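You operate a simulated robot arm through the tools that you are given. There is no shell and no other tool.

You run a simulated robot arm. Do the job below in one go: nothing can be reset, and whatever is moved stays where it is left.

Task
Zero the sensor, lower the card, open the flap and find which filter gives 40.
Fine: ZERO while the blue flap is shut; card to line 1 and locked; leave that one slide of the filter box in and the other two out, so that the display reads 40. The lamp stays on; leave the other knobs and the lens on R6.

Only the result counts: the job must be done as asked and must still hold three seconds after the hand-in. Knocking over, shifting, dropping, spilling or breaking anything else fails it.

Robot
A 6-joint arm with a two-finger gripper, fixed in place. Base frame: the origin is at the foot of the arm, x ahead of it, y to its left, z up. Lengths are in mm, angles in degrees, forces in N, time in s.
Its first joint turns from -166.0 to 166.0 degrees. Payload 2.45 kg.
The tool frame sits at the grasp point between the pads (the TCP): z along the fingers, y along the line on which they close. The tips reach 20 mm beyond it. The gripper opens to 140 mm. The gripper's body begins 168 mm behind the TCP.
Orientation is that of the tool frame in the base frame, as [roll, pitch, yaw] about the fixed x, y, z axes, in that order (R = Rz(yaw) Ry(pitch) Rx(roll)). With the fingers straight down and closing along the base's y, the tool's x points along the base's -x, its y along +y and its z along -z.

Tools
- The arm moves only by the tool move_arm. Its argument "moves" is a list of rows, each a list of 7 numbers: the turn, a rotation vector about the tool's x, y, z in units of 45 degrees (1.0 is 45 degrees), then the shift along the tool's x, y, z in units of 150 mm (1.0 is 150 mm), then the gripper command, from -1 (shut) to 1 (fully open), values between in proportion. In form: [[ax, ay, az, dx, dy, dz, hand], ...]. A call has 1 to 20 rows; each row is the pose to reach, as a shift and turn from the pose commanded when the call began, along the tool's axes at that moment. A call with a number of a shift or a turn outside -1 to 1 is refused whole. Each row takes 0.2 s and may step no farther than 50 mm and 8.6 degrees from the row before; otherwise, or with a gripper value out of range, the whole call is refused. A pose out of reach is approached as far as the arm can. The call stops where the force on the tool passes 90 N (or 10 N more than at its start, if that is more) or the arm is blocked; 0.2 s more then pass. The fingers move at their own pace (about 45 mm/s each) and stop on an object; they squeeze with about 31 N. The grip force told is the motor's: it shows also when the fingers shut on nothing. Time passes only in rows, and 0.2 s behind the last, so rows that repeat a pose let the fingers close. The reply holds the time, the measured pose of the TCP, the force on the tool along the base axes, the opening and the grip force, in the units named above and with some noise, with the torque about the TCP (base axes, N m) and any sound that the robot's microphone picked up.
- Cameras (640 x 400 px; columns grow to the right, rows downward): "scene" is fixed at [218.5, 501.6, 1779.8]; the picture's right is [-0.30, -0.95, 0.00], its down [-0.51, 0.16, -0.85] and it looks along [0.81, -0.25, -0.53] (base axes); focal length 328 px, centre (320, 200). "wrist" rides on the gripper at [78, 11, -209] in the tool frame; the picture's right is [-0.14, 0.99, 0.00], its down [-0.92, -0.13, -0.37] and it looks along [-0.37, -0.05, 0.93] (tool axes); focal length 280 px, centre (320, 200). There is no depth. A picture from a camera that has moved, and an enlarged one, comes with that camera's place and axes in the base frame and with its lens.
- snapshot(camera): a new picture of that camera. No time passes.
- close_up(camera, box): a new picture of the part [left, top, right, bottom] of that camera's present view, enlarged. No time passes.
- sign_off(): hands the job in; it is judged then, once.

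Places have to be worked out from the pictures, the camera data and where the tool is seen. Open the gripper and draw the arm clear of the work before you hand the job in, unless the task says otherwise.

The tools are called as a command line: name --pt "numbers of a row" for each row, then --argument value for the rest, lists and objects as JSON in quotes. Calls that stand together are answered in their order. move_arm: Moves the arm, as the interface text tells. Its arguments: {"type":"object","properties":{"moves":{"type":"array","items":{"type":"array","items":{"type":"number"}}}},"required":["moves"]} The other tools are called the same way: snapshot (camera) takes a picture; close_up (camera, box) takes an enlarged picture of a part of a camera's view; sign_off () hands the job in.

At the start:

```text
clock: 0.0
eef_pos: [566.7, -11.6, 1495.2]
ee_rot: [179.9, 0.0, 180.0]
ft_force: [0.3, -0.4, -1.0]
moment: [-0.01, 0.03, 0.0]
finger_gap: 140.3
grasp_force: 0.0
```

scene: 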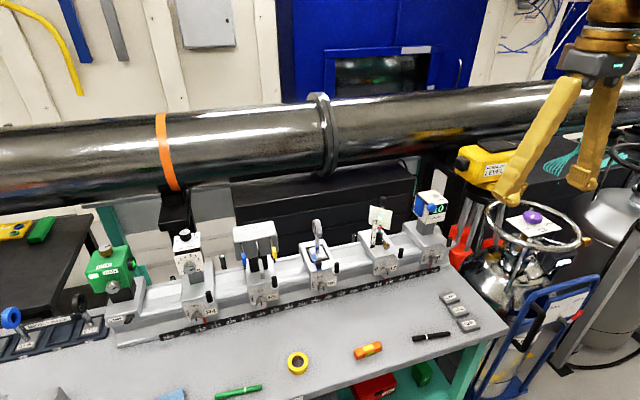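
wrist: 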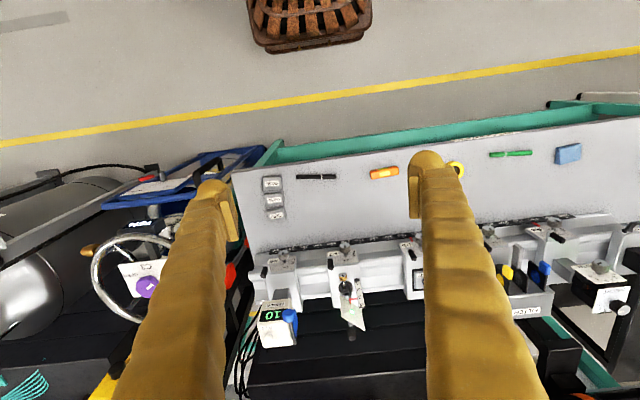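

I start by looking closely at the bench with enlarged pictures from both cameras.

close_up --camera "scene" --box '[340, 170, 480, 290]'

close_up --camera "scene" --box '[220, 200, 350, 310]'

close_up --camera "scene" --box '[80, 220, 230, 340]'

close_up --camera "scene" --box '[400, 270, 520, 360]'

close_up --camera "wrist" --box '[230, 160, 430, 370]'

close_up --camera "wrist" --box '[450, 200, 640, 370]'

```text
3.33 times, centred on (410, 230) of scene
camera zoom: at [218.5, 501.6, 1779.8], right [-0.3, -0.95, 0.0], down [-0.51, 0.16, -0.85], along [0.81, -0.25, -0.53], focal length 1095 px, centre (20, 100)
```

zoom: 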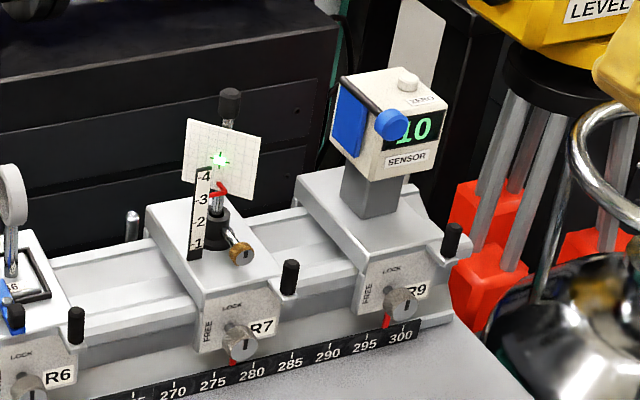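

```text
3.64 times, centred on (285, 255) of scene
camera zoom: at [218.5, 501.6, 1779.8], right [-0.3, -0.95, 0.0], down [-0.51, 0.16, -0.85], along [0.81, -0.25, -0.53], focal length 1194 px, centre (447, 0)
```

zoom: 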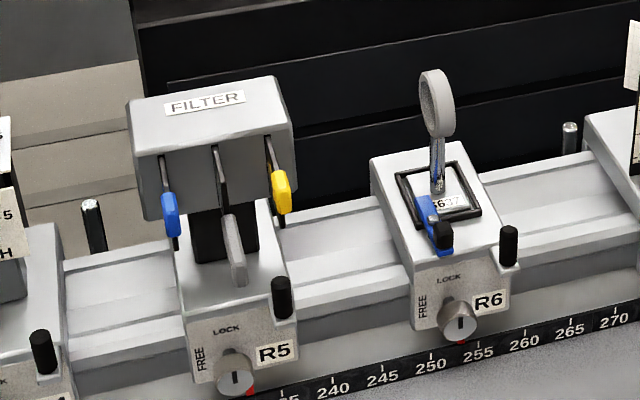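

```text
3.33 times, centred on (155, 280) of scene
camera zoom: at [218.5, 501.6, 1779.8], right [-0.3, -0.95, 0.0], down [-0.51, 0.16, -0.85], along [0.81, -0.25, -0.53], focal length 1095 px, centre (870, -67)
```

zoom: 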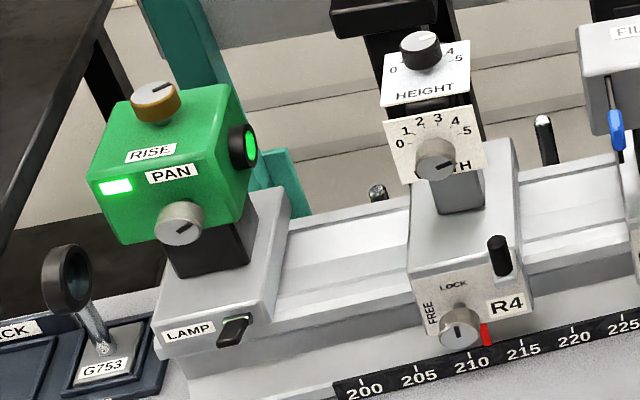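

```text
4.44 times, centred on (460, 315) of scene
camera zoom: at [218.5, 501.6, 1779.8], right [-0.3, -0.95, 0.0], down [-0.51, 0.16, -0.85], along [0.81, -0.25, -0.53], focal length 1460 px, centre (-302, -311)
```

zoom: 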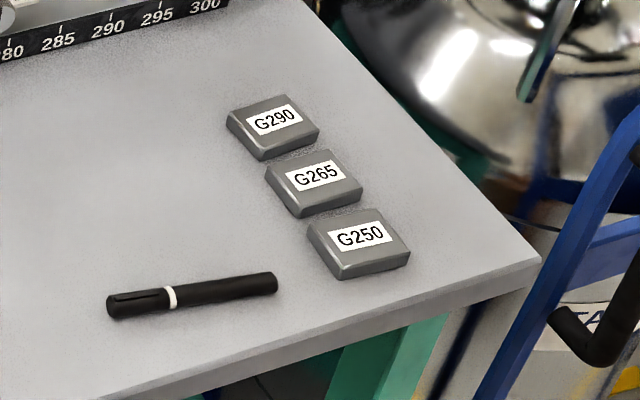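

```text
1.90 times, centred on (330, 265) of wrist
camera zoom: at [487.1, -0.7, 1703.4], right [0.14, 0.99, 0.0], down [0.92, -0.13, 0.37], along [0.37, -0.05, -0.93], focal length 534 px, centre (301, 76)
```

zoom: 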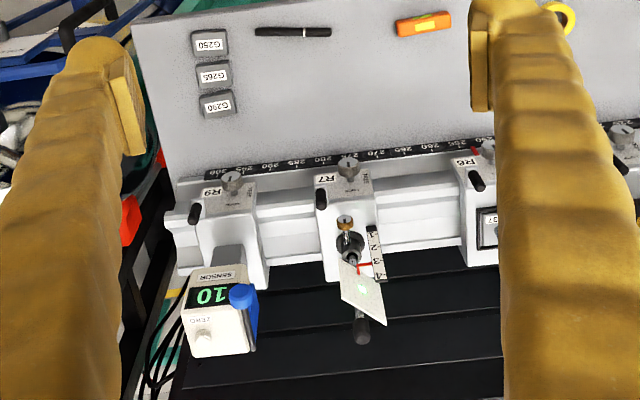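

```text
2.35 times, centred on (545, 285) of wrist
camera zoom: at [487.1, -0.7, 1703.4], right [0.14, 0.99, 0.0], down [0.92, -0.13, 0.37], along [0.37, -0.05, -0.93], focal length 660 px, centre (-209, 0)
```

zoom: 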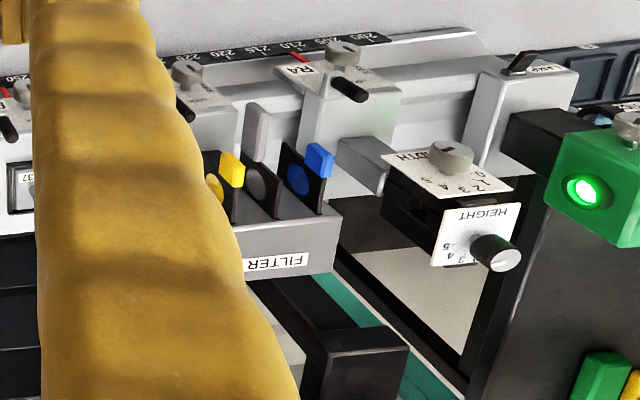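

The zoomed pictures are re-rendered sharply, so I zoom further on the sensor, the card holder, the filter box and the lens.

close_up --camera "scene" --box '[410, 182, 450, 207]'

close_up --camera "scene" --box '[410, 205, 450, 230]'

close_up --camera "scene" --box '[360, 195, 408, 225]'

close_up --camera "scene" --box '[364, 222, 412, 252]'

close_up --camera "scene" --box '[230, 218, 294, 258]'

close_up --camera "scene" --box '[230, 250, 294, 290]'

close_up --camera "wrist" --box '[250, 290, 314, 350]'

close_up --camera "wrist" --box '[320, 250, 384, 350]'

```text
16.00 times, centred on (430, 194) of scene
camera zoom: at [218.5, 501.6, 1779.8], right [-0.3, -0.95, 0.0], down [-0.51, 0.16, -0.85], along [0.81, -0.25, -0.53], focal length 5254 px, centre (-1440, 288)
```

zoom: 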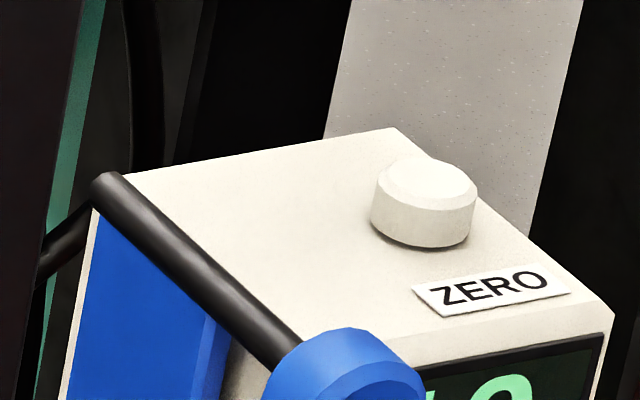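

```text
16.00 times, centred on (430, 218) of scene
camera zoom: at [218.5, 501.6, 1779.8], right [-0.3, -0.95, 0.0], down [-0.51, 0.16, -0.85], along [0.81, -0.25, -0.53], focal length 5254 px, centre (-1440, -80)
```

zoom: 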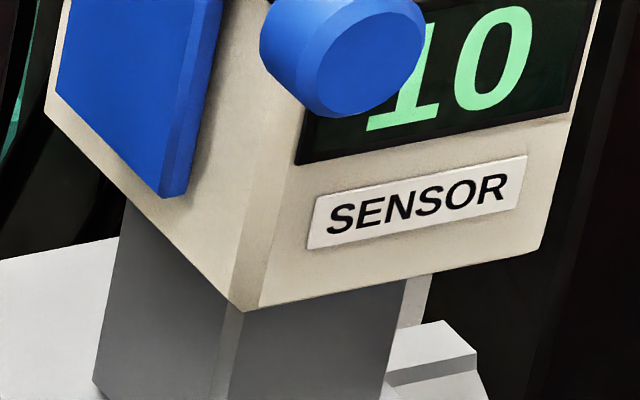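

```text
13.33 times, centred on (384, 210) of scene
camera zoom: at [218.5, 501.6, 1779.8], right [-0.3, -0.95, 0.0], down [-0.51, 0.16, -0.85], along [0.81, -0.25, -0.53], focal length 4379 px, centre (-533, 67)
```

zoom: 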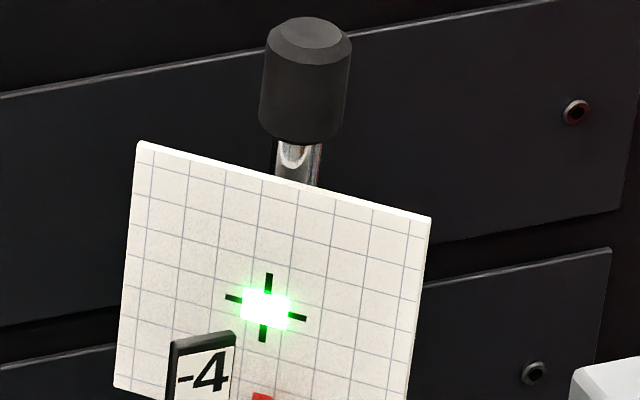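

```text
13.33 times, centred on (388, 237) of scene
camera zoom: at [218.5, 501.6, 1779.8], right [-0.3, -0.95, 0.0], down [-0.51, 0.16, -0.85], along [0.81, -0.25, -0.53], focal length 4379 px, centre (-587, -293)
```

zoom: 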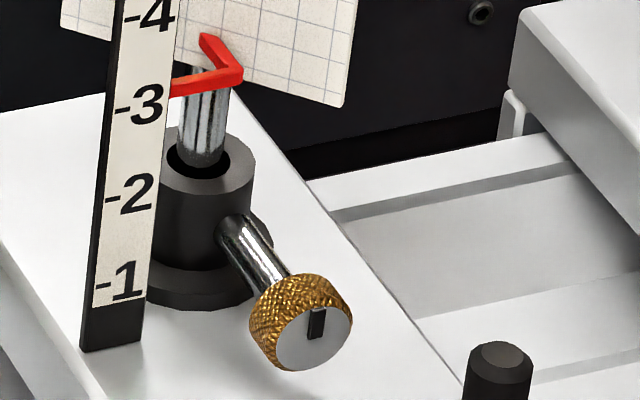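

```text
10.00 times, centred on (262, 238) of scene
camera zoom: at [218.5, 501.6, 1779.8], right [-0.3, -0.95, 0.0], down [-0.51, 0.16, -0.85], along [0.81, -0.25, -0.53], focal length 3284 px, centre (900, -180)
```

zoom: 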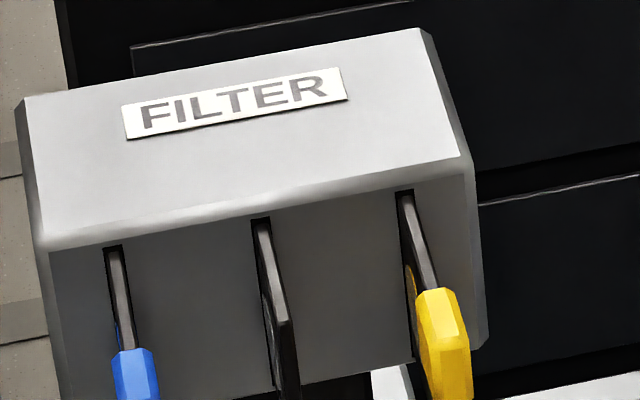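

```text
10.00 times, centred on (262, 270) of scene
camera zoom: at [218.5, 501.6, 1779.8], right [-0.3, -0.95, 0.0], down [-0.51, 0.16, -0.85], along [0.81, -0.25, -0.53], focal length 3284 px, centre (900, -500)
```

zoom: 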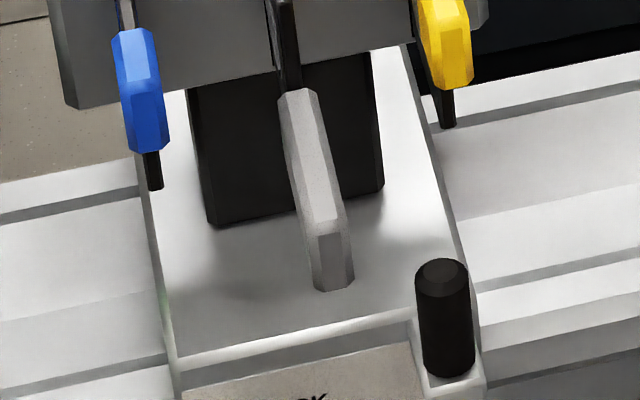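

```text
6.67 times, centred on (282, 320) of wrist
camera zoom: at [487.1, -0.7, 1703.4], right [0.14, 0.99, 0.0], down [0.92, -0.13, 0.37], along [0.37, -0.05, -0.93], focal length 1869 px, centre (573, -600)
```

zoom: 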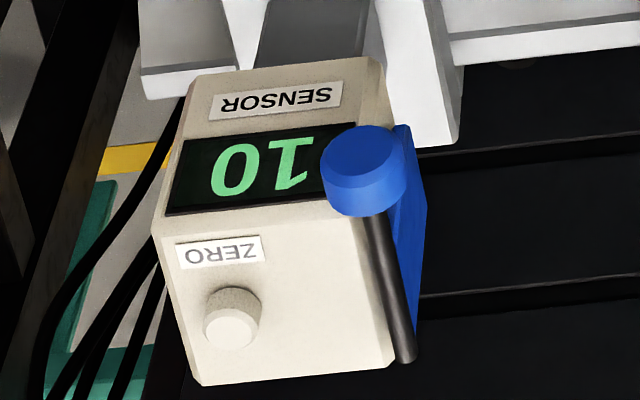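

```text
4.00 times, centred on (352, 300) of wrist
camera zoom: at [487.1, -0.7, 1703.4], right [0.14, 0.99, 0.0], down [0.92, -0.13, 0.37], along [0.37, -0.05, -0.93], focal length 1122 px, centre (192, -200)
```

zoom: 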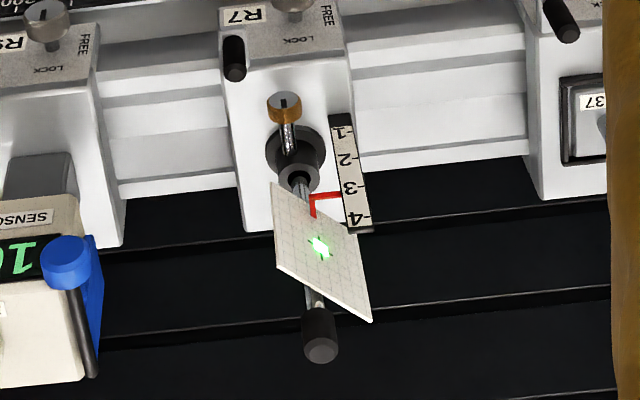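

The rail runs parallel to base y at about x ≈ 980–1090. The sensor is near (1090, -225, 1140), the card carriage near y ≈ 10 and the filter box near y ≈ 465, with the table top at z ≈ 800. I tilt the tool 45° forward and come nearer to look in detail and test the reach.

move_arm --pt "0 -0.167 0 -0.167 -0.067 0.11 1" --pt "0 -0.333 0 -0.333 -0.133 0.22 1" --pt "0 -0.5 0 -0.5 -0.2 0.33 1" --pt "0 -0.667 0 -0.667 -0.267 0.44 1" --pt "0 -0.833 0 -0.833 -0.333 0.55 1" --pt "0 -1 0 -1 -0.4 0.667 1"

snapshot --camera "wrist"

snapshot --camera "scene"

```text
clock: 1.4
eef_pos: [716.4, -71.1, 1396.7]
ee_rot: [179.9, 45.2, 179.9]
ft_force: [-0.3, -0.1, 0.8]
moment: [0.02, 0.01, -0.01]
finger_gap: 139.6
grasp_force: 0.0
```

```text
taken
camera wrist: at [512.5, -61.5, 1486.3], right [0.1, 0.99, 0.1], down [0.39, -0.13, 0.91], along [0.92, -0.05, -0.4], focal length 280 px, centre (320, 200)
```

wrist: 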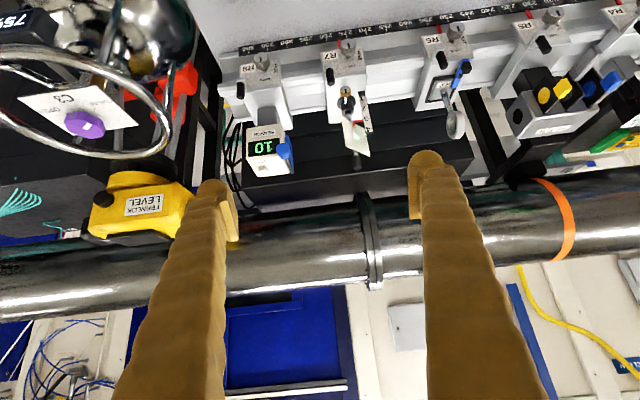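

```text
taken
```

scene: 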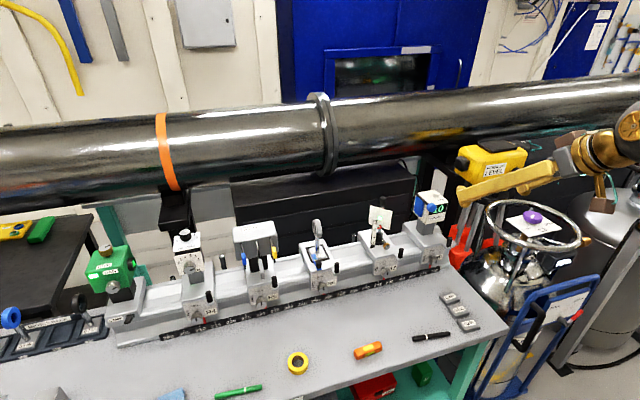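

The tilt works as expected. I bring the camera lower and closer to the sensor and card.

move_arm --pt "0 0 0 0.06 -0.067 0.25 1" --pt "0 0 0 0.12 -0.133 0.5 1" --pt "0 0 0 0.18 -0.2 0.75 1" --pt "0 0 0 0.24 -0.267 0.99 1"

snapshot --camera "wrist"

close_up --camera "wrist" --box '[220, 40, 420, 200]'

```text
clock: 2.4
eef_pos: [793.8, -111.0, 1264.7]
ee_rot: [-180.0, 45.0, 180.0]
ft_force: [0.4, -0.3, 1.3]
moment: [-0.04, 0.0, -0.01]
finger_gap: 139.9
grasp_force: 0.1
```

```text
taken
camera wrist: at [589.9, -100.2, 1354.8], right [0.1, 0.99, 0.1], down [0.39, -0.13, 0.91], along [0.92, -0.05, -0.4], focal length 280 px, centre (320, 200)
```

wrist: 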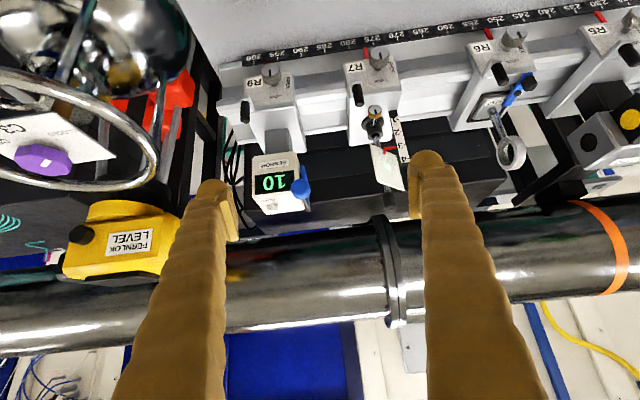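

```text
2.50 times, centred on (320, 120) of wrist
camera zoom: at [589.9, -100.2, 1354.8], right [0.1, 0.99, 0.1], down [0.39, -0.13, 0.91], along [0.92, -0.05, -0.4], focal length 701 px, centre (320, 400)
```

zoom: 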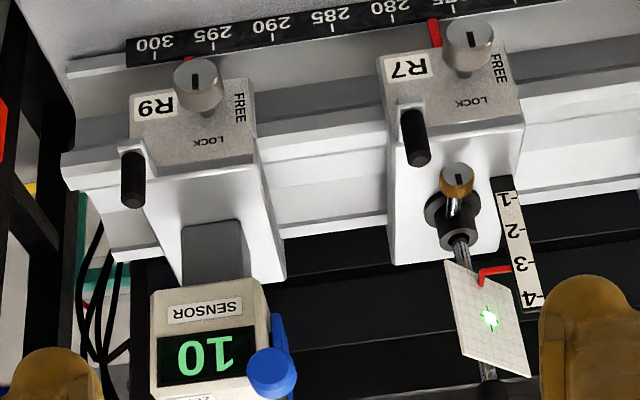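

Triangulation now agrees to about 3 mm; the blue flap knob is near (1019, -156, 1147). I take tight close-ups from this pose for more precise positions.

close_up --camera "wrist" --box '[240, 145, 320, 220]'

close_up --camera "wrist" --box '[340, 95, 420, 170]'

close_up --camera "wrist" --box '[350, 140, 430, 215]'

close_up --camera "wrist" --box '[560, 80, 640, 180]'

```text
5.33 times, centred on (280, 182) of wrist
camera zoom: at [589.9, -100.2, 1354.8], right [0.1, 0.99, 0.1], down [0.39, -0.13, 0.91], along [0.92, -0.05, -0.4], focal length 1495 px, centre (533, 293)
```

zoom: 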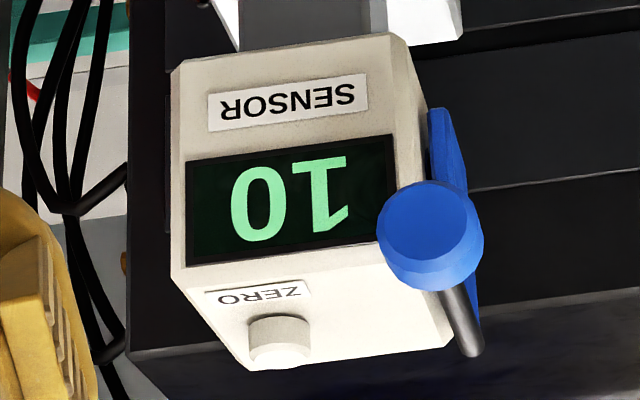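

```text
5.33 times, centred on (380, 132) of wrist
camera zoom: at [589.9, -100.2, 1354.8], right [0.1, 0.99, 0.1], down [0.39, -0.13, 0.91], along [0.92, -0.05, -0.4], focal length 1495 px, centre (0, 560)
```

zoom: 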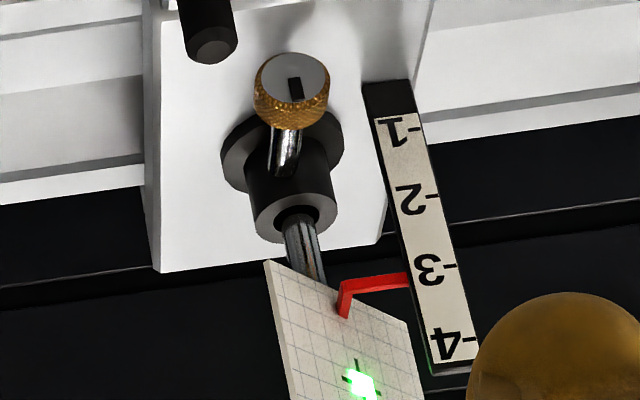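

```text
5.33 times, centred on (390, 178) of wrist
camera zoom: at [589.9, -100.2, 1354.8], right [0.1, 0.99, 0.1], down [0.39, -0.13, 0.91], along [0.92, -0.05, -0.4], focal length 1495 px, centre (-53, 320)
```

zoom: 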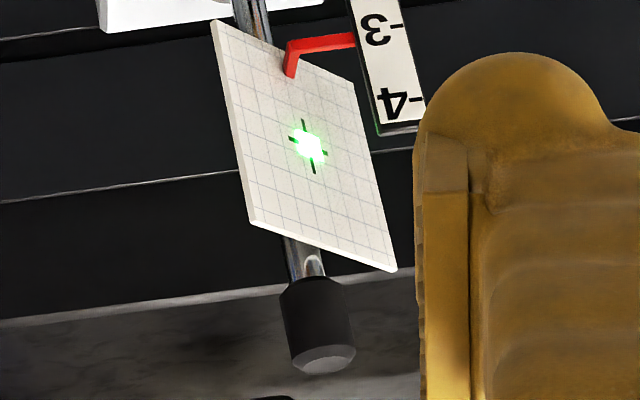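

```text
4.00 times, centred on (600, 130) of wrist
camera zoom: at [589.9, -100.2, 1354.8], right [0.1, 0.99, 0.1], down [0.39, -0.13, 0.91], along [0.92, -0.05, -0.4], focal length 1122 px, centre (-800, 480)
```

zoom: 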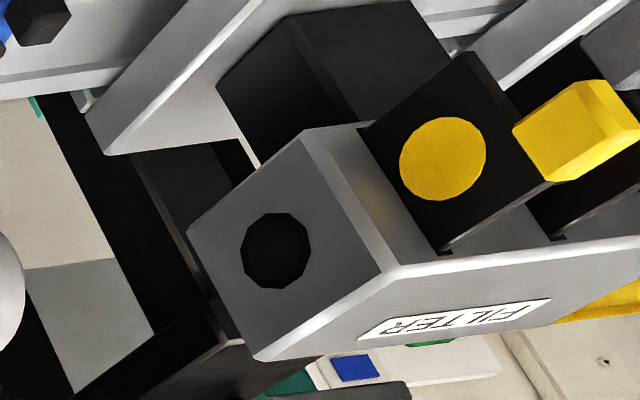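

The ZERO button top is near (1082, -220, 1158), the thumb-screw head near (1017, -4, 1007) with its axis along x, and the post handle top near (1079, 1, 1180). Lines 1 and 3 of the card scale are about 61 mm apart and the pointer is now at 3. I close the fingers and move toward a point above ZERO, still well clear.

move_arm --pt "0 0 0 -0.08 -0.046 0.08 -1" --pt "0 0 0 -0.16 -0.092 0.16 -1" --pt "0 0 0 -0.24 -0.138 0.24 -1" --pt "0 0 0 -0.32 -0.184 0.32 -1" --pt "0 0 0 -0.4 -0.23 0.4 -1" --pt "0 0 0 -0.48 -0.276 0.48 -1" --pt "0 0 0 -0.56 -0.322 0.56 -1" --pt "0 0 0 -0.65 -0.367 0.65 -1"

move_arm --pt "0 0 0 -0.1 -0.072 0.158 -1" --pt "0 0 0 -0.2 -0.144 0.317 -1" --pt "0 0 0 -0.305 -0.216 0.475 -1" --pt "0 0 0 -0.407 -0.288 0.634 -1" --pt "0 0 0 -0.509 -0.36 0.792 -1"

close_up --camera "scene" --box '[390, 150, 500, 230]'

snapshot --camera "wrist"

```text
clock: 4.2
eef_pos: [933.5, -167.7, 1265.9]
ee_rot: [-180.0, 45.0, -180.0]
ft_force: [0.0, 0.1, -0.1]
moment: [0.01, -0.02, 0.0]
finger_gap: 0.1
grasp_force: 15.9
```

```text
clock: 5.4
eef_pos: [1071.3, -221.8, 1237.2]
ee_rot: [-179.8, 45.0, 180.0]
ft_force: [0.1, -0.7, 0.3]
moment: [-0.01, 0.05, -0.01]
finger_gap: 0.0
grasp_force: 28.9
```

```text
5.00 times, centred on (445, 190) of scene
camera zoom: at [218.5, 501.6, 1779.8], right [-0.3, -0.95, 0.0], down [-0.51, 0.16, -0.85], along [0.81, -0.25, -0.53], focal length 1642 px, centre (-305, 250)
```

zoom: 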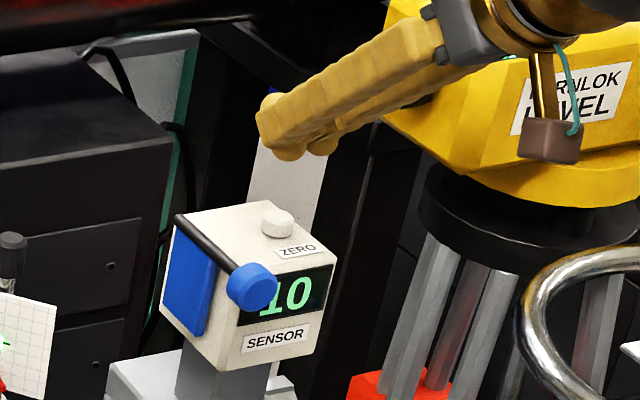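

```text
taken
camera wrist: at [867.3, -210.7, 1328.3], right [0.1, 0.99, 0.1], down [0.39, -0.13, 0.91], along [0.92, -0.05, -0.4], focal length 280 px, centre (320, 200)
```

wrist: 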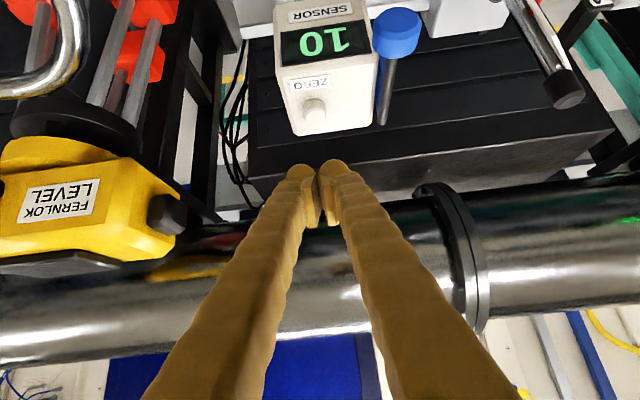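

The fingertips project where I expect, so the calibration is good. I zoom on the button from this camera to refine its position before pressing.

close_up --camera "wrist" --box '[260, 0, 430, 190]'

close_up --camera "wrist" --box '[280, 70, 360, 120]'

```text
2.11 times, centred on (345, 95) of wrist
camera zoom: at [867.3, -210.7, 1328.3], right [0.1, 0.99, 0.1], down [0.39, -0.13, 0.91], along [0.92, -0.05, -0.4], focal length 590 px, centre (267, 421)
```

zoom: 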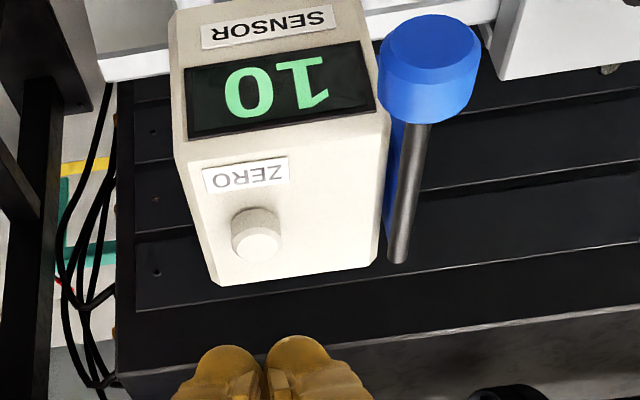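

```text
8.00 times, centred on (320, 95) of wrist
camera zoom: at [867.3, -210.7, 1328.3], right [0.1, 0.99, 0.1], down [0.39, -0.13, 0.91], along [0.92, -0.05, -0.4], focal length 2243 px, centre (320, 1040)
```

zoom: 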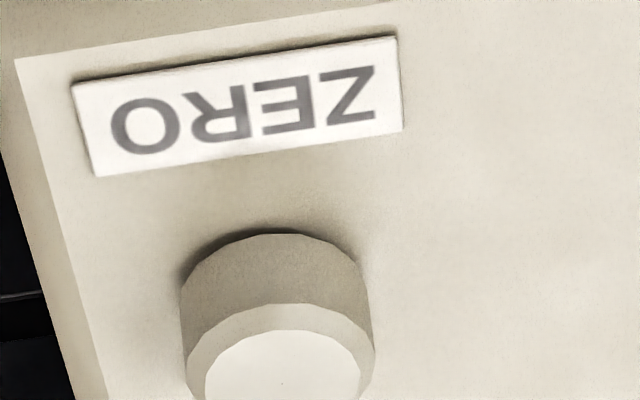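

The button top is at about (1081, -219, 1156) and the lowest fingertip edge sits about 27 mm under the TCP. I descend to just above it.

move_arm --pt "0 0 0 0.063 0.007 0.091 -1" --pt "0 0 0 0.126 0.014 0.182 -1" --pt "0 0 0 0.189 0.02 0.273 -1"

close_up --camera "wrist" --box '[260, 60, 400, 200]'

close_up --camera "scene" --box '[410, 170, 460, 205]'

```text
clock: 6.2
eef_pos: [1080.3, -217.5, 1185.0]
ee_rot: [-180.0, 45.0, 180.0]
ft_force: [-0.6, 0.2, 1.1]
moment: [0.01, -0.02, -0.01]
finger_gap: 0.1
grasp_force: 29.2
```

```text
2.86 times, centred on (330, 130) of wrist
camera zoom: at [876.2, -206.7, 1277.4], right [0.1, 0.99, 0.1], down [0.39, -0.13, 0.91], along [0.92, -0.05, -0.4], focal length 801 px, centre (291, 400)
```

zoom: 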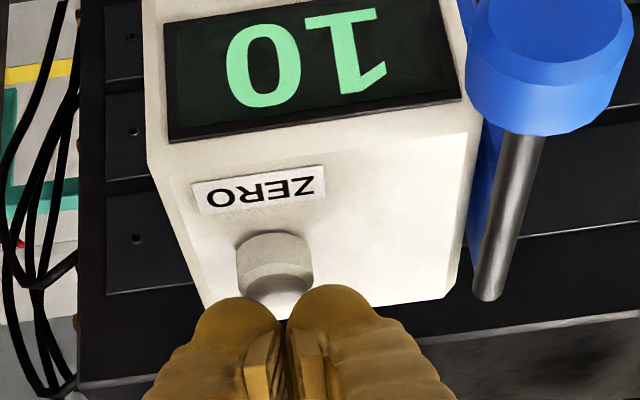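

```text
11.43 times, centred on (435, 188) of scene
camera zoom: at [218.5, 501.6, 1779.8], right [-0.3, -0.95, 0.0], down [-0.51, 0.16, -0.85], along [0.81, -0.25, -0.53], focal length 3753 px, centre (-994, 343)
```

zoom: 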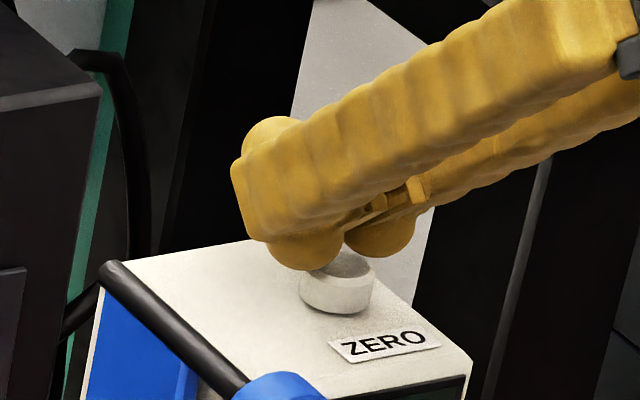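

The tips are right above the button, a few mm too far forward. I shift back 5 mm, a bit to -y, and lower gently in 2 mm steps, checking the display.

move_arm --pt "0 0 0 0.0236 -0.02 -0.0236 -1" --pt "0 0 0 0.0377 -0.02 -0.0094 -1" --pt "0 0 0 0.0471 -0.02 0 -1"

close_up --camera "wrist" --box '[260, 60, 400, 200]'

close_up --camera "scene" --box '[410, 175, 460, 210]'

```text
clock: 7.0
eef_pos: [1075.5, -220.7, 1180.6]
ee_rot: [-180.0, 44.9, -179.9]
ft_force: [0.2, 0.4, 0.7]
moment: [0.01, 0.01, 0.03]
finger_gap: 6.2
grasp_force: 29.1
```

```text
2.86 times, centred on (330, 130) of wrist
camera zoom: at [871.6, -210.3, 1272.1], right [0.1, 0.99, 0.1], down [0.39, -0.13, 0.91], along [0.92, -0.05, -0.4], focal length 801 px, centre (291, 400)
```

zoom: 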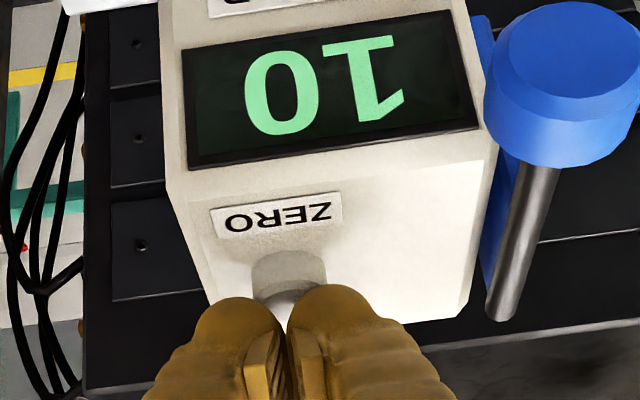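

```text
11.43 times, centred on (435, 192) of scene
camera zoom: at [218.5, 501.6, 1779.8], right [-0.3, -0.95, 0.0], down [-0.51, 0.16, -0.85], along [0.81, -0.25, -0.53], focal length 3753 px, centre (-994, 286)
```

zoom: 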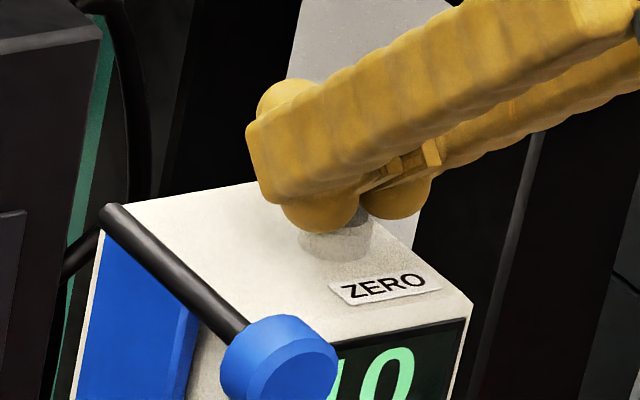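

The display still reads 10 and the gap reading went to 6 mm with no force, so I may be just touching. I press another 2–4 mm gently.

move_arm --pt "0 0 0 0.0094 0 0.0094 -1" --pt "0 0 0 0.0094 0 0.0094 -1"

close_up --camera "scene" --box '[410, 175, 460, 210]'

```text
clock: 7.6
eef_pos: [1074.0, -221.4, 1178.5]
ee_rot: [-179.9, 45.1, -179.9]
ft_force: [-0.2, -1.8, 3.4]
moment: [-0.02, -0.01, 0.0]
finger_gap: 6.0
grasp_force: 29.5
heard: click
```

```text
11.43 times, centred on (435, 192) of scene
camera zoom: at [218.5, 501.6, 1779.8], right [-0.3, -0.95, 0.0], down [-0.51, 0.16, -0.85], along [0.81, -0.25, -0.53], focal length 3753 px, centre (-994, 286)
```

zoom: 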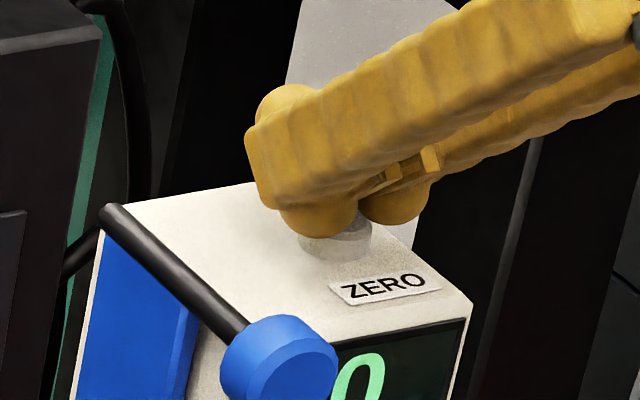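

A click was heard and the display now shows 0. I lift straight up off the button and check.

move_arm --pt "0 0 0 -0.094 0 -0.094 -1" --pt "0 0 0 -0.188 0 -0.188 -1" --pt "0 0 0 -0.283 0 -0.283 -1" --pt "0 0 0 -0.377 0 -0.377 -1"

close_up --camera "scene" --box '[360, 175, 460, 245]'

snapshot --camera "wrist"

```text
clock: 8.6
eef_pos: [1074.4, -221.2, 1258.6]
ee_rot: [179.9, 45.1, 179.8]
ft_force: [-0.4, -0.3, -0.5]
moment: [-0.01, -0.01, 0.04]
finger_gap: 0.0
grasp_force: 29.2
```

```text
5.71 times, centred on (410, 210) of scene
camera zoom: at [218.5, 501.6, 1779.8], right [-0.3, -0.95, 0.0], down [-0.51, 0.16, -0.85], along [0.81, -0.25, -0.53], focal length 1877 px, centre (-194, 143)
```

zoom: 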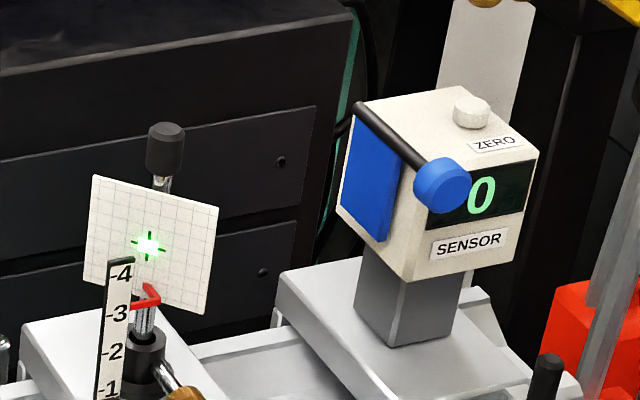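

```text
taken
camera wrist: at [872.4, -210.1, 1349.9], right [0.1, 0.99, 0.1], down [0.39, -0.13, 0.91], along [0.92, -0.05, -0.4], focal length 280 px, centre (320, 200)
```

wrist: 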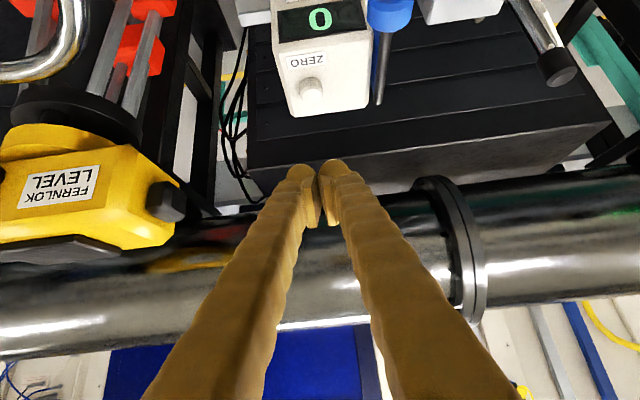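

ZERO is done and the display reads 0 with the flap shut. Now I go over to the card, making the tool steeper (25° from vertical) and opening to about 56 mm to examine the thumb screw.

move_arm --pt "0 0 0 0.118 0.183 -0.118 -1" --pt "0 0 0 0.236 0.366 -0.236 -1" --pt "0 0 0 0.354 0.55 -0.354 -1" --pt "0 0 0 0.471 0.733 -0.471 -0.6"

move_arm --pt "0 0.148 0 0.066 0.238 -0.041 -0.2" --pt "0 0.296 0 0.132 0.475 -0.082 -0.2" --pt "0 0.444 0 0.198 0.713 -0.123 -0.2" --pt "0 0.444 0 0.198 0.713 -0.123 -0.2"

snapshot --camera "wrist"

```text
clock: 9.6
eef_pos: [976.0, -109.6, 1258.6]
ee_rot: [180.0, 45.0, 180.0]
ft_force: [0.2, -0.2, -0.9]
moment: [0.02, -0.04, 0.03]
finger_gap: 27.9
grasp_force: 0.0
```

```text
clock: 10.6
eef_pos: [943.3, -4.2, 1252.1]
ee_rot: [180.0, 25.0, -180.0]
ft_force: [-0.1, -0.4, 0.0]
moment: [-0.01, 0.03, 0.02]
finger_gap: 56.1
grasp_force: 0.1
```

```text
taken
camera wrist: at [782.4, 7.0, 1407.4], right [0.13, 0.99, 0.06], down [0.68, -0.13, 0.72], along [0.72, -0.05, -0.69], focal length 280 px, centre (320, 200)
```

wrist: 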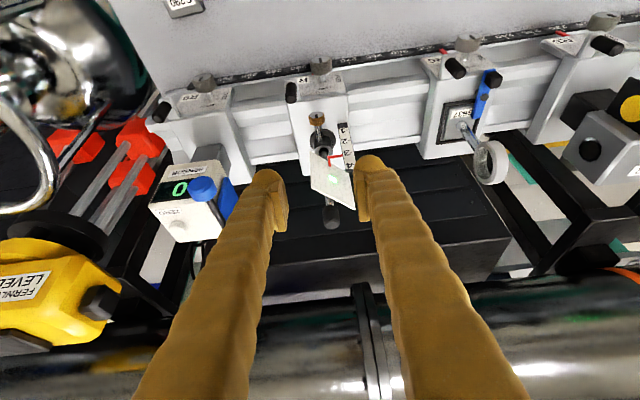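

The arm reaches well here. I zoom on the screw and card to refine their position from this second viewpoint.

close_up --camera "wrist" --box '[280, 60, 380, 130]'

close_up --camera "wrist" --box '[280, 110, 380, 240]'

```text
5.71 times, centred on (330, 95) of wrist
camera zoom: at [782.4, 7.0, 1407.4], right [0.13, 0.99, 0.06], down [0.68, -0.13, 0.72], along [0.72, -0.05, -0.69], focal length 1602 px, centre (263, 800)
```

zoom: 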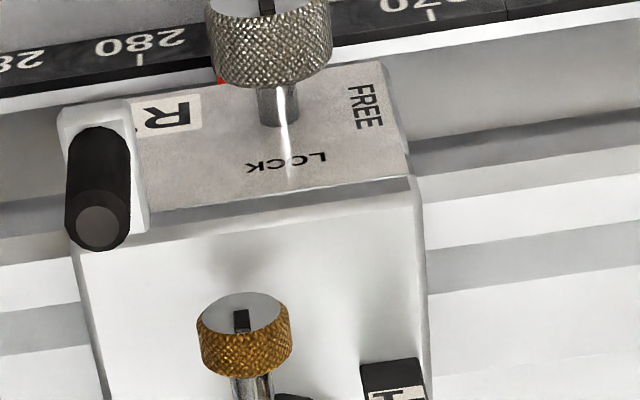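

```text
3.08 times, centred on (330, 175) of wrist
camera zoom: at [782.4, 7.0, 1407.4], right [0.13, 0.99, 0.06], down [0.68, -0.13, 0.72], along [0.72, -0.05, -0.69], focal length 863 px, centre (289, 277)
```

zoom: 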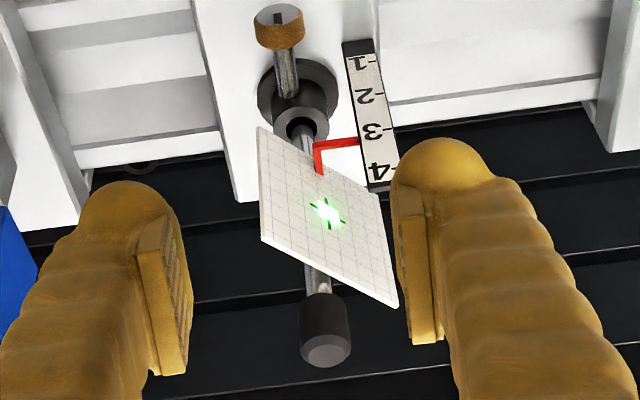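

The screw head centre is about (1026, -4, 1005), roughly 26 mm across and 20 mm long. I move to a pre-grasp point 100 mm back along the tool axis with a 44 mm opening.

move_arm --pt "0 0 0 0.054 0 0.242 -0.371" --pt "0 0 0 0.108 0 0.483 -0.371" --pt "0 0 0 0.161 0 0.725 -0.371" --pt "0 0 0 0.215 0 0.966 -0.371"

close_up --camera "wrist" --box '[200, 0, 440, 260]'

close_up --camera "scene" --box '[340, 190, 440, 270]'

```text
clock: 11.6
eef_pos: [972.6, -3.6, 1107.4]
ee_rot: [179.9, 25.1, -179.9]
ft_force: [0.2, -0.1, 0.2]
moment: [0.0, 0.01, -0.02]
finger_gap: 43.9
grasp_force: 0.0
```

```text
1.54 times, centred on (320, 130) of wrist
camera zoom: at [813.1, 6.9, 1261.5], right [0.12, 0.99, 0.06], down [0.68, -0.13, 0.72], along [0.72, -0.05, -0.69], focal length 431 px, centre (320, 308)
```

zoom: 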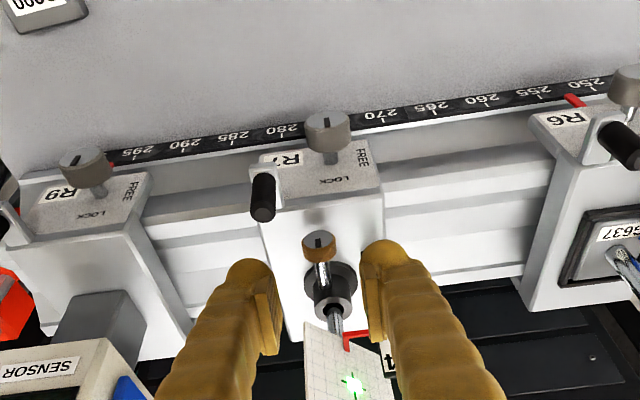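

```text
5.00 times, centred on (390, 230) of scene
camera zoom: at [218.5, 501.6, 1779.8], right [-0.3, -0.95, 0.0], down [-0.51, 0.16, -0.85], along [0.81, -0.25, -0.53], focal length 1642 px, centre (-30, 50)
```

zoom: 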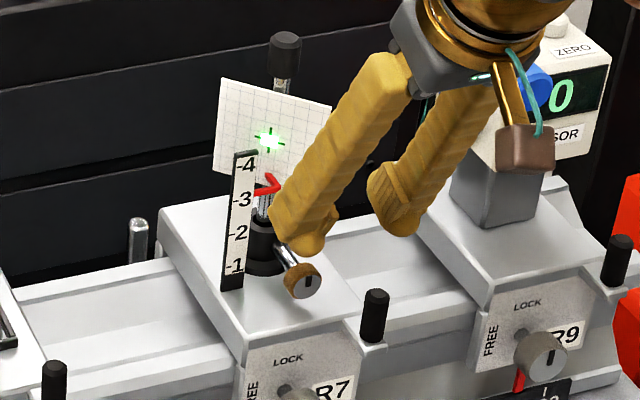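

The fingers straddle the screw in y with clearance to the scale and the black handle. I advance along the tool axis to the grasp pose, leaving the fingers open.

move_arm --pt "0 0 0 0.002 -0.003 0.2 -0.371" --pt "0 0 0 0.004 -0.003 0.4 -0.371" --pt "0 0 0 0.006 -0.003 0.55 -0.371" --pt "0 0 0 0.007 -0.003 0.684 -0.371"

close_up --camera "wrist" --box '[230, 60, 410, 220]'

close_up --camera "scene" --box '[360, 220, 420, 265]'

```text
clock: 12.6
eef_pos: [1014.1, -5.3, 1013.2]
ee_rot: [180.0, 25.0, 179.9]
ft_force: [-0.1, 0.1, 0.3]
moment: [-0.02, 0.0, -0.02]
finger_gap: 44.0
grasp_force: 0.1
```

```text
2.50 times, centred on (320, 140) of wrist
camera zoom: at [855.2, 5.5, 1167.0], right [0.12, 0.99, 0.06], down [0.68, -0.13, 0.72], along [0.72, -0.05, -0.69], focal length 701 px, centre (320, 350)
```

zoom: 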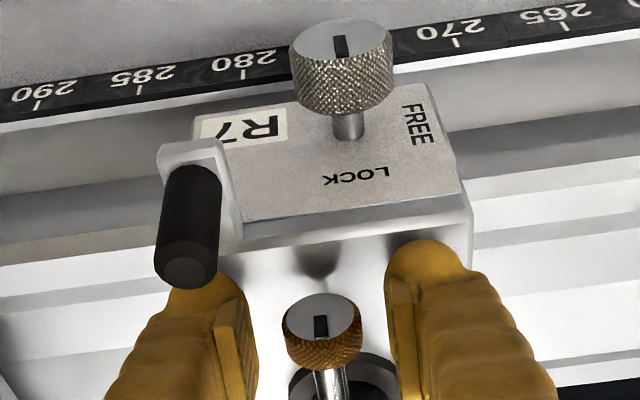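

```text
8.89 times, centred on (390, 242) of scene
camera zoom: at [218.5, 501.6, 1779.8], right [-0.3, -0.95, 0.0], down [-0.51, 0.16, -0.85], along [0.81, -0.25, -0.53], focal length 2919 px, centre (-302, -178)
```

zoom: 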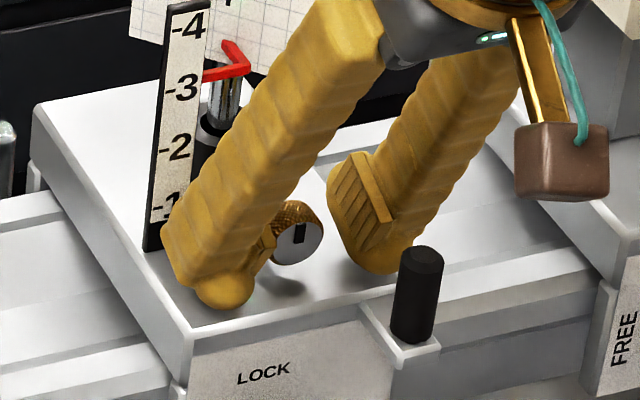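

The pads straddle the knurled head well. I close on it.

move_arm --pt "0 0 0 0 0 0 -1" --pt "0 0 0 0 0 0 -1" --pt "0 0 0 0 0 0 -1" --pt "0 0 0 0 0 0 -1"

close_up --camera "wrist" --box '[230, 60, 410, 220]'

```text
clock: 13.6
eef_pos: [1014.9, -3.8, 1011.8]
ee_rot: [180.0, 25.1, 179.9]
ft_force: [5.4, 9.7, -5.0]
moment: [0.02, -0.01, 0.1]
finger_gap: 24.8
grasp_force: 44.5
```

```text
2.50 times, centred on (320, 140) of wrist
camera zoom: at [855.3, 5.9, 1166.8], right [0.12, 0.99, 0.06], down [0.68, -0.13, 0.72], along [0.72, -0.05, -0.69], focal length 701 px, centre (320, 350)
```

zoom: 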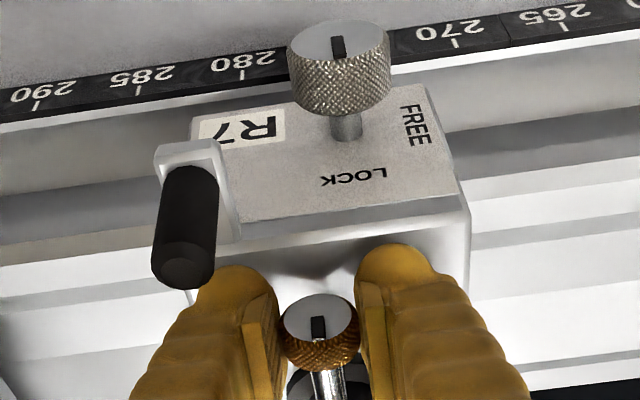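

The head is gripped (24.8 mm). I try loosening: 20° counter-clockwise seen from the front, rotating about the screw's own axis (base x).

move_arm --pt "0.1007 0 -0.047 0 0.009 0 -1" --pt "0.2014 0 -0.0939 0.0005 0.015 0.001 -1" --pt "0.3021 0 -0.1409 0.001 0.021 0.002 -1" --pt "0.4028 0 -0.1878 0.0015 0.026 0.0033 -1"

close_up --camera "wrist" --box '[230, 60, 410, 220]'

close_up --camera "scene" --box '[360, 200, 420, 265]'

```text
clock: 14.6
eef_pos: [1014.7, -1.0, 1015.3]
ee_rot: [-158.0, 23.6, -170.9]
ft_force: [-19.3, -5.0, 26.0]
moment: [0.29, 0.58, -0.36]
finger_gap: 23.4
grasp_force: 45.4
```

```text
2.50 times, centred on (320, 140) of wrist
camera zoom: at [855.3, 63.3, 1156.2], right [0.13, 0.95, -0.29], down [0.68, 0.13, 0.73], along [0.73, -0.28, -0.63], focal length 701 px, centre (320, 350)
```

zoom: 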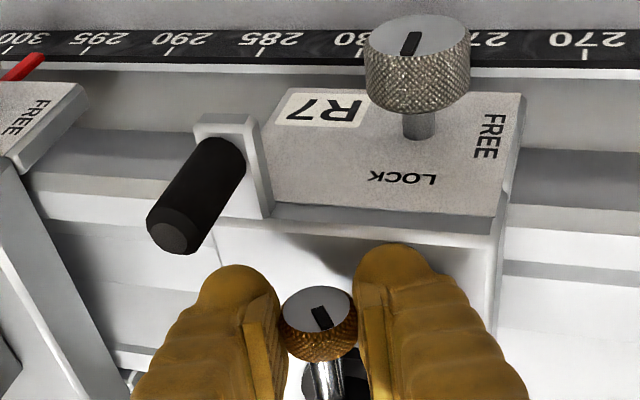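

```text
6.15 times, centred on (390, 232) of scene
camera zoom: at [218.5, 501.6, 1779.8], right [-0.3, -0.95, 0.0], down [-0.51, 0.16, -0.85], along [0.81, -0.25, -0.53], focal length 2021 px, centre (-111, 0)
```

zoom: 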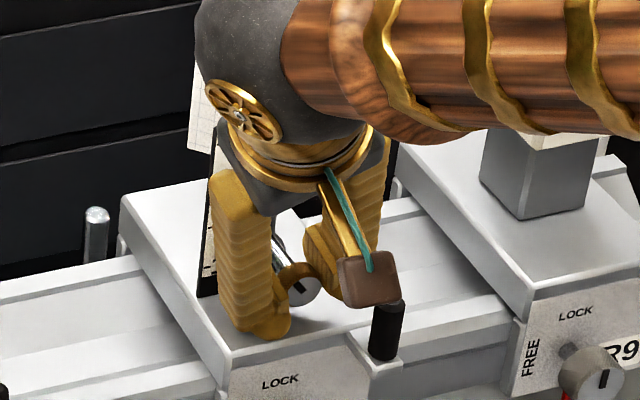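

The z-force suggests the +y fingertip touches the carriage. I zoom on the screw face to see whether it turned.

close_up --camera "scene" --box '[380, 238, 400, 252]'

close_up --camera "wrist" --box '[290, 125, 350, 185]'

```text
16.00 times, centred on (390, 245) of scene
camera zoom: at [218.5, 501.6, 1779.8], right [-0.3, -0.95, 0.0], down [-0.51, 0.16, -0.85], along [0.81, -0.25, -0.53], focal length 5254 px, centre (-800, -520)
```

zoom: 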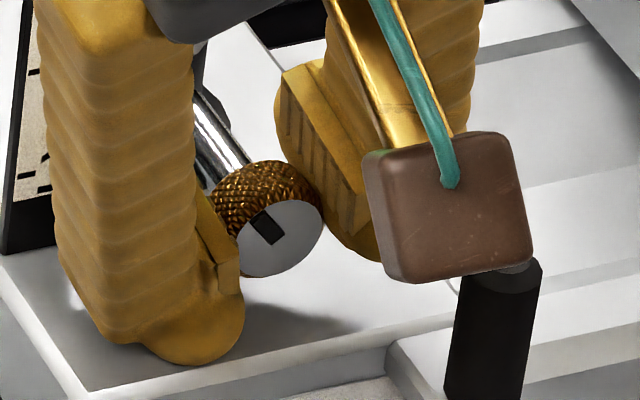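

```text
6.67 times, centred on (320, 155) of wrist
camera zoom: at [855.3, 63.3, 1156.2], right [0.13, 0.95, -0.29], down [0.68, 0.13, 0.73], along [0.73, -0.28, -0.63], focal length 1869 px, centre (320, 500)
```

zoom: 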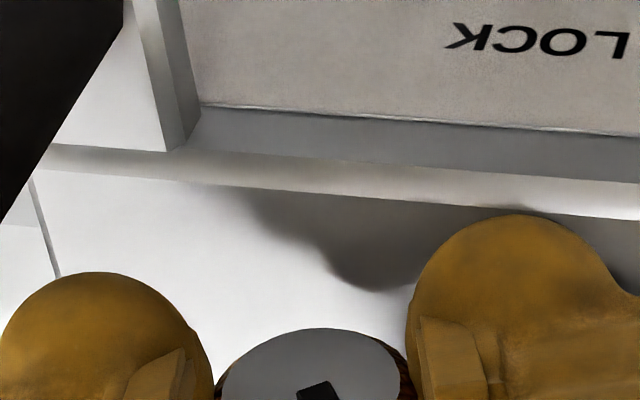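

The mark on the screw has turned counter-clockwise with the fingers, so loosening works. Before regrasping, I check whether the pointer/card has moved.

close_up --camera "wrist" --box '[250, 120, 450, 300]'

close_up --camera "scene" --box '[355, 190, 405, 250]'

```text
2.22 times, centred on (350, 210) of wrist
camera zoom: at [855.3, 63.3, 1156.2], right [0.13, 0.95, -0.29], down [0.68, 0.13, 0.73], along [0.73, -0.28, -0.63], focal length 623 px, centre (253, 178)
```

zoom: 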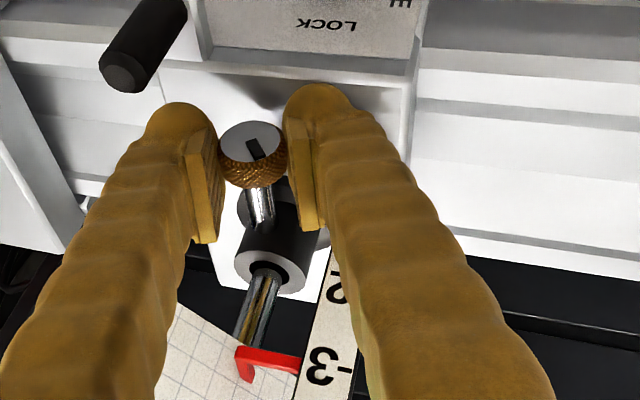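

```text
6.67 times, centred on (380, 220) of scene
camera zoom: at [218.5, 501.6, 1779.8], right [-0.3, -0.95, 0.0], down [-0.51, 0.16, -0.85], along [0.81, -0.25, -0.53], focal length 2189 px, centre (-80, 67)
```

zoom: 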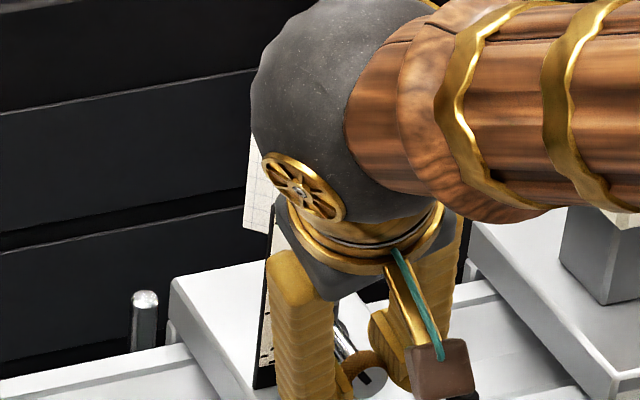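

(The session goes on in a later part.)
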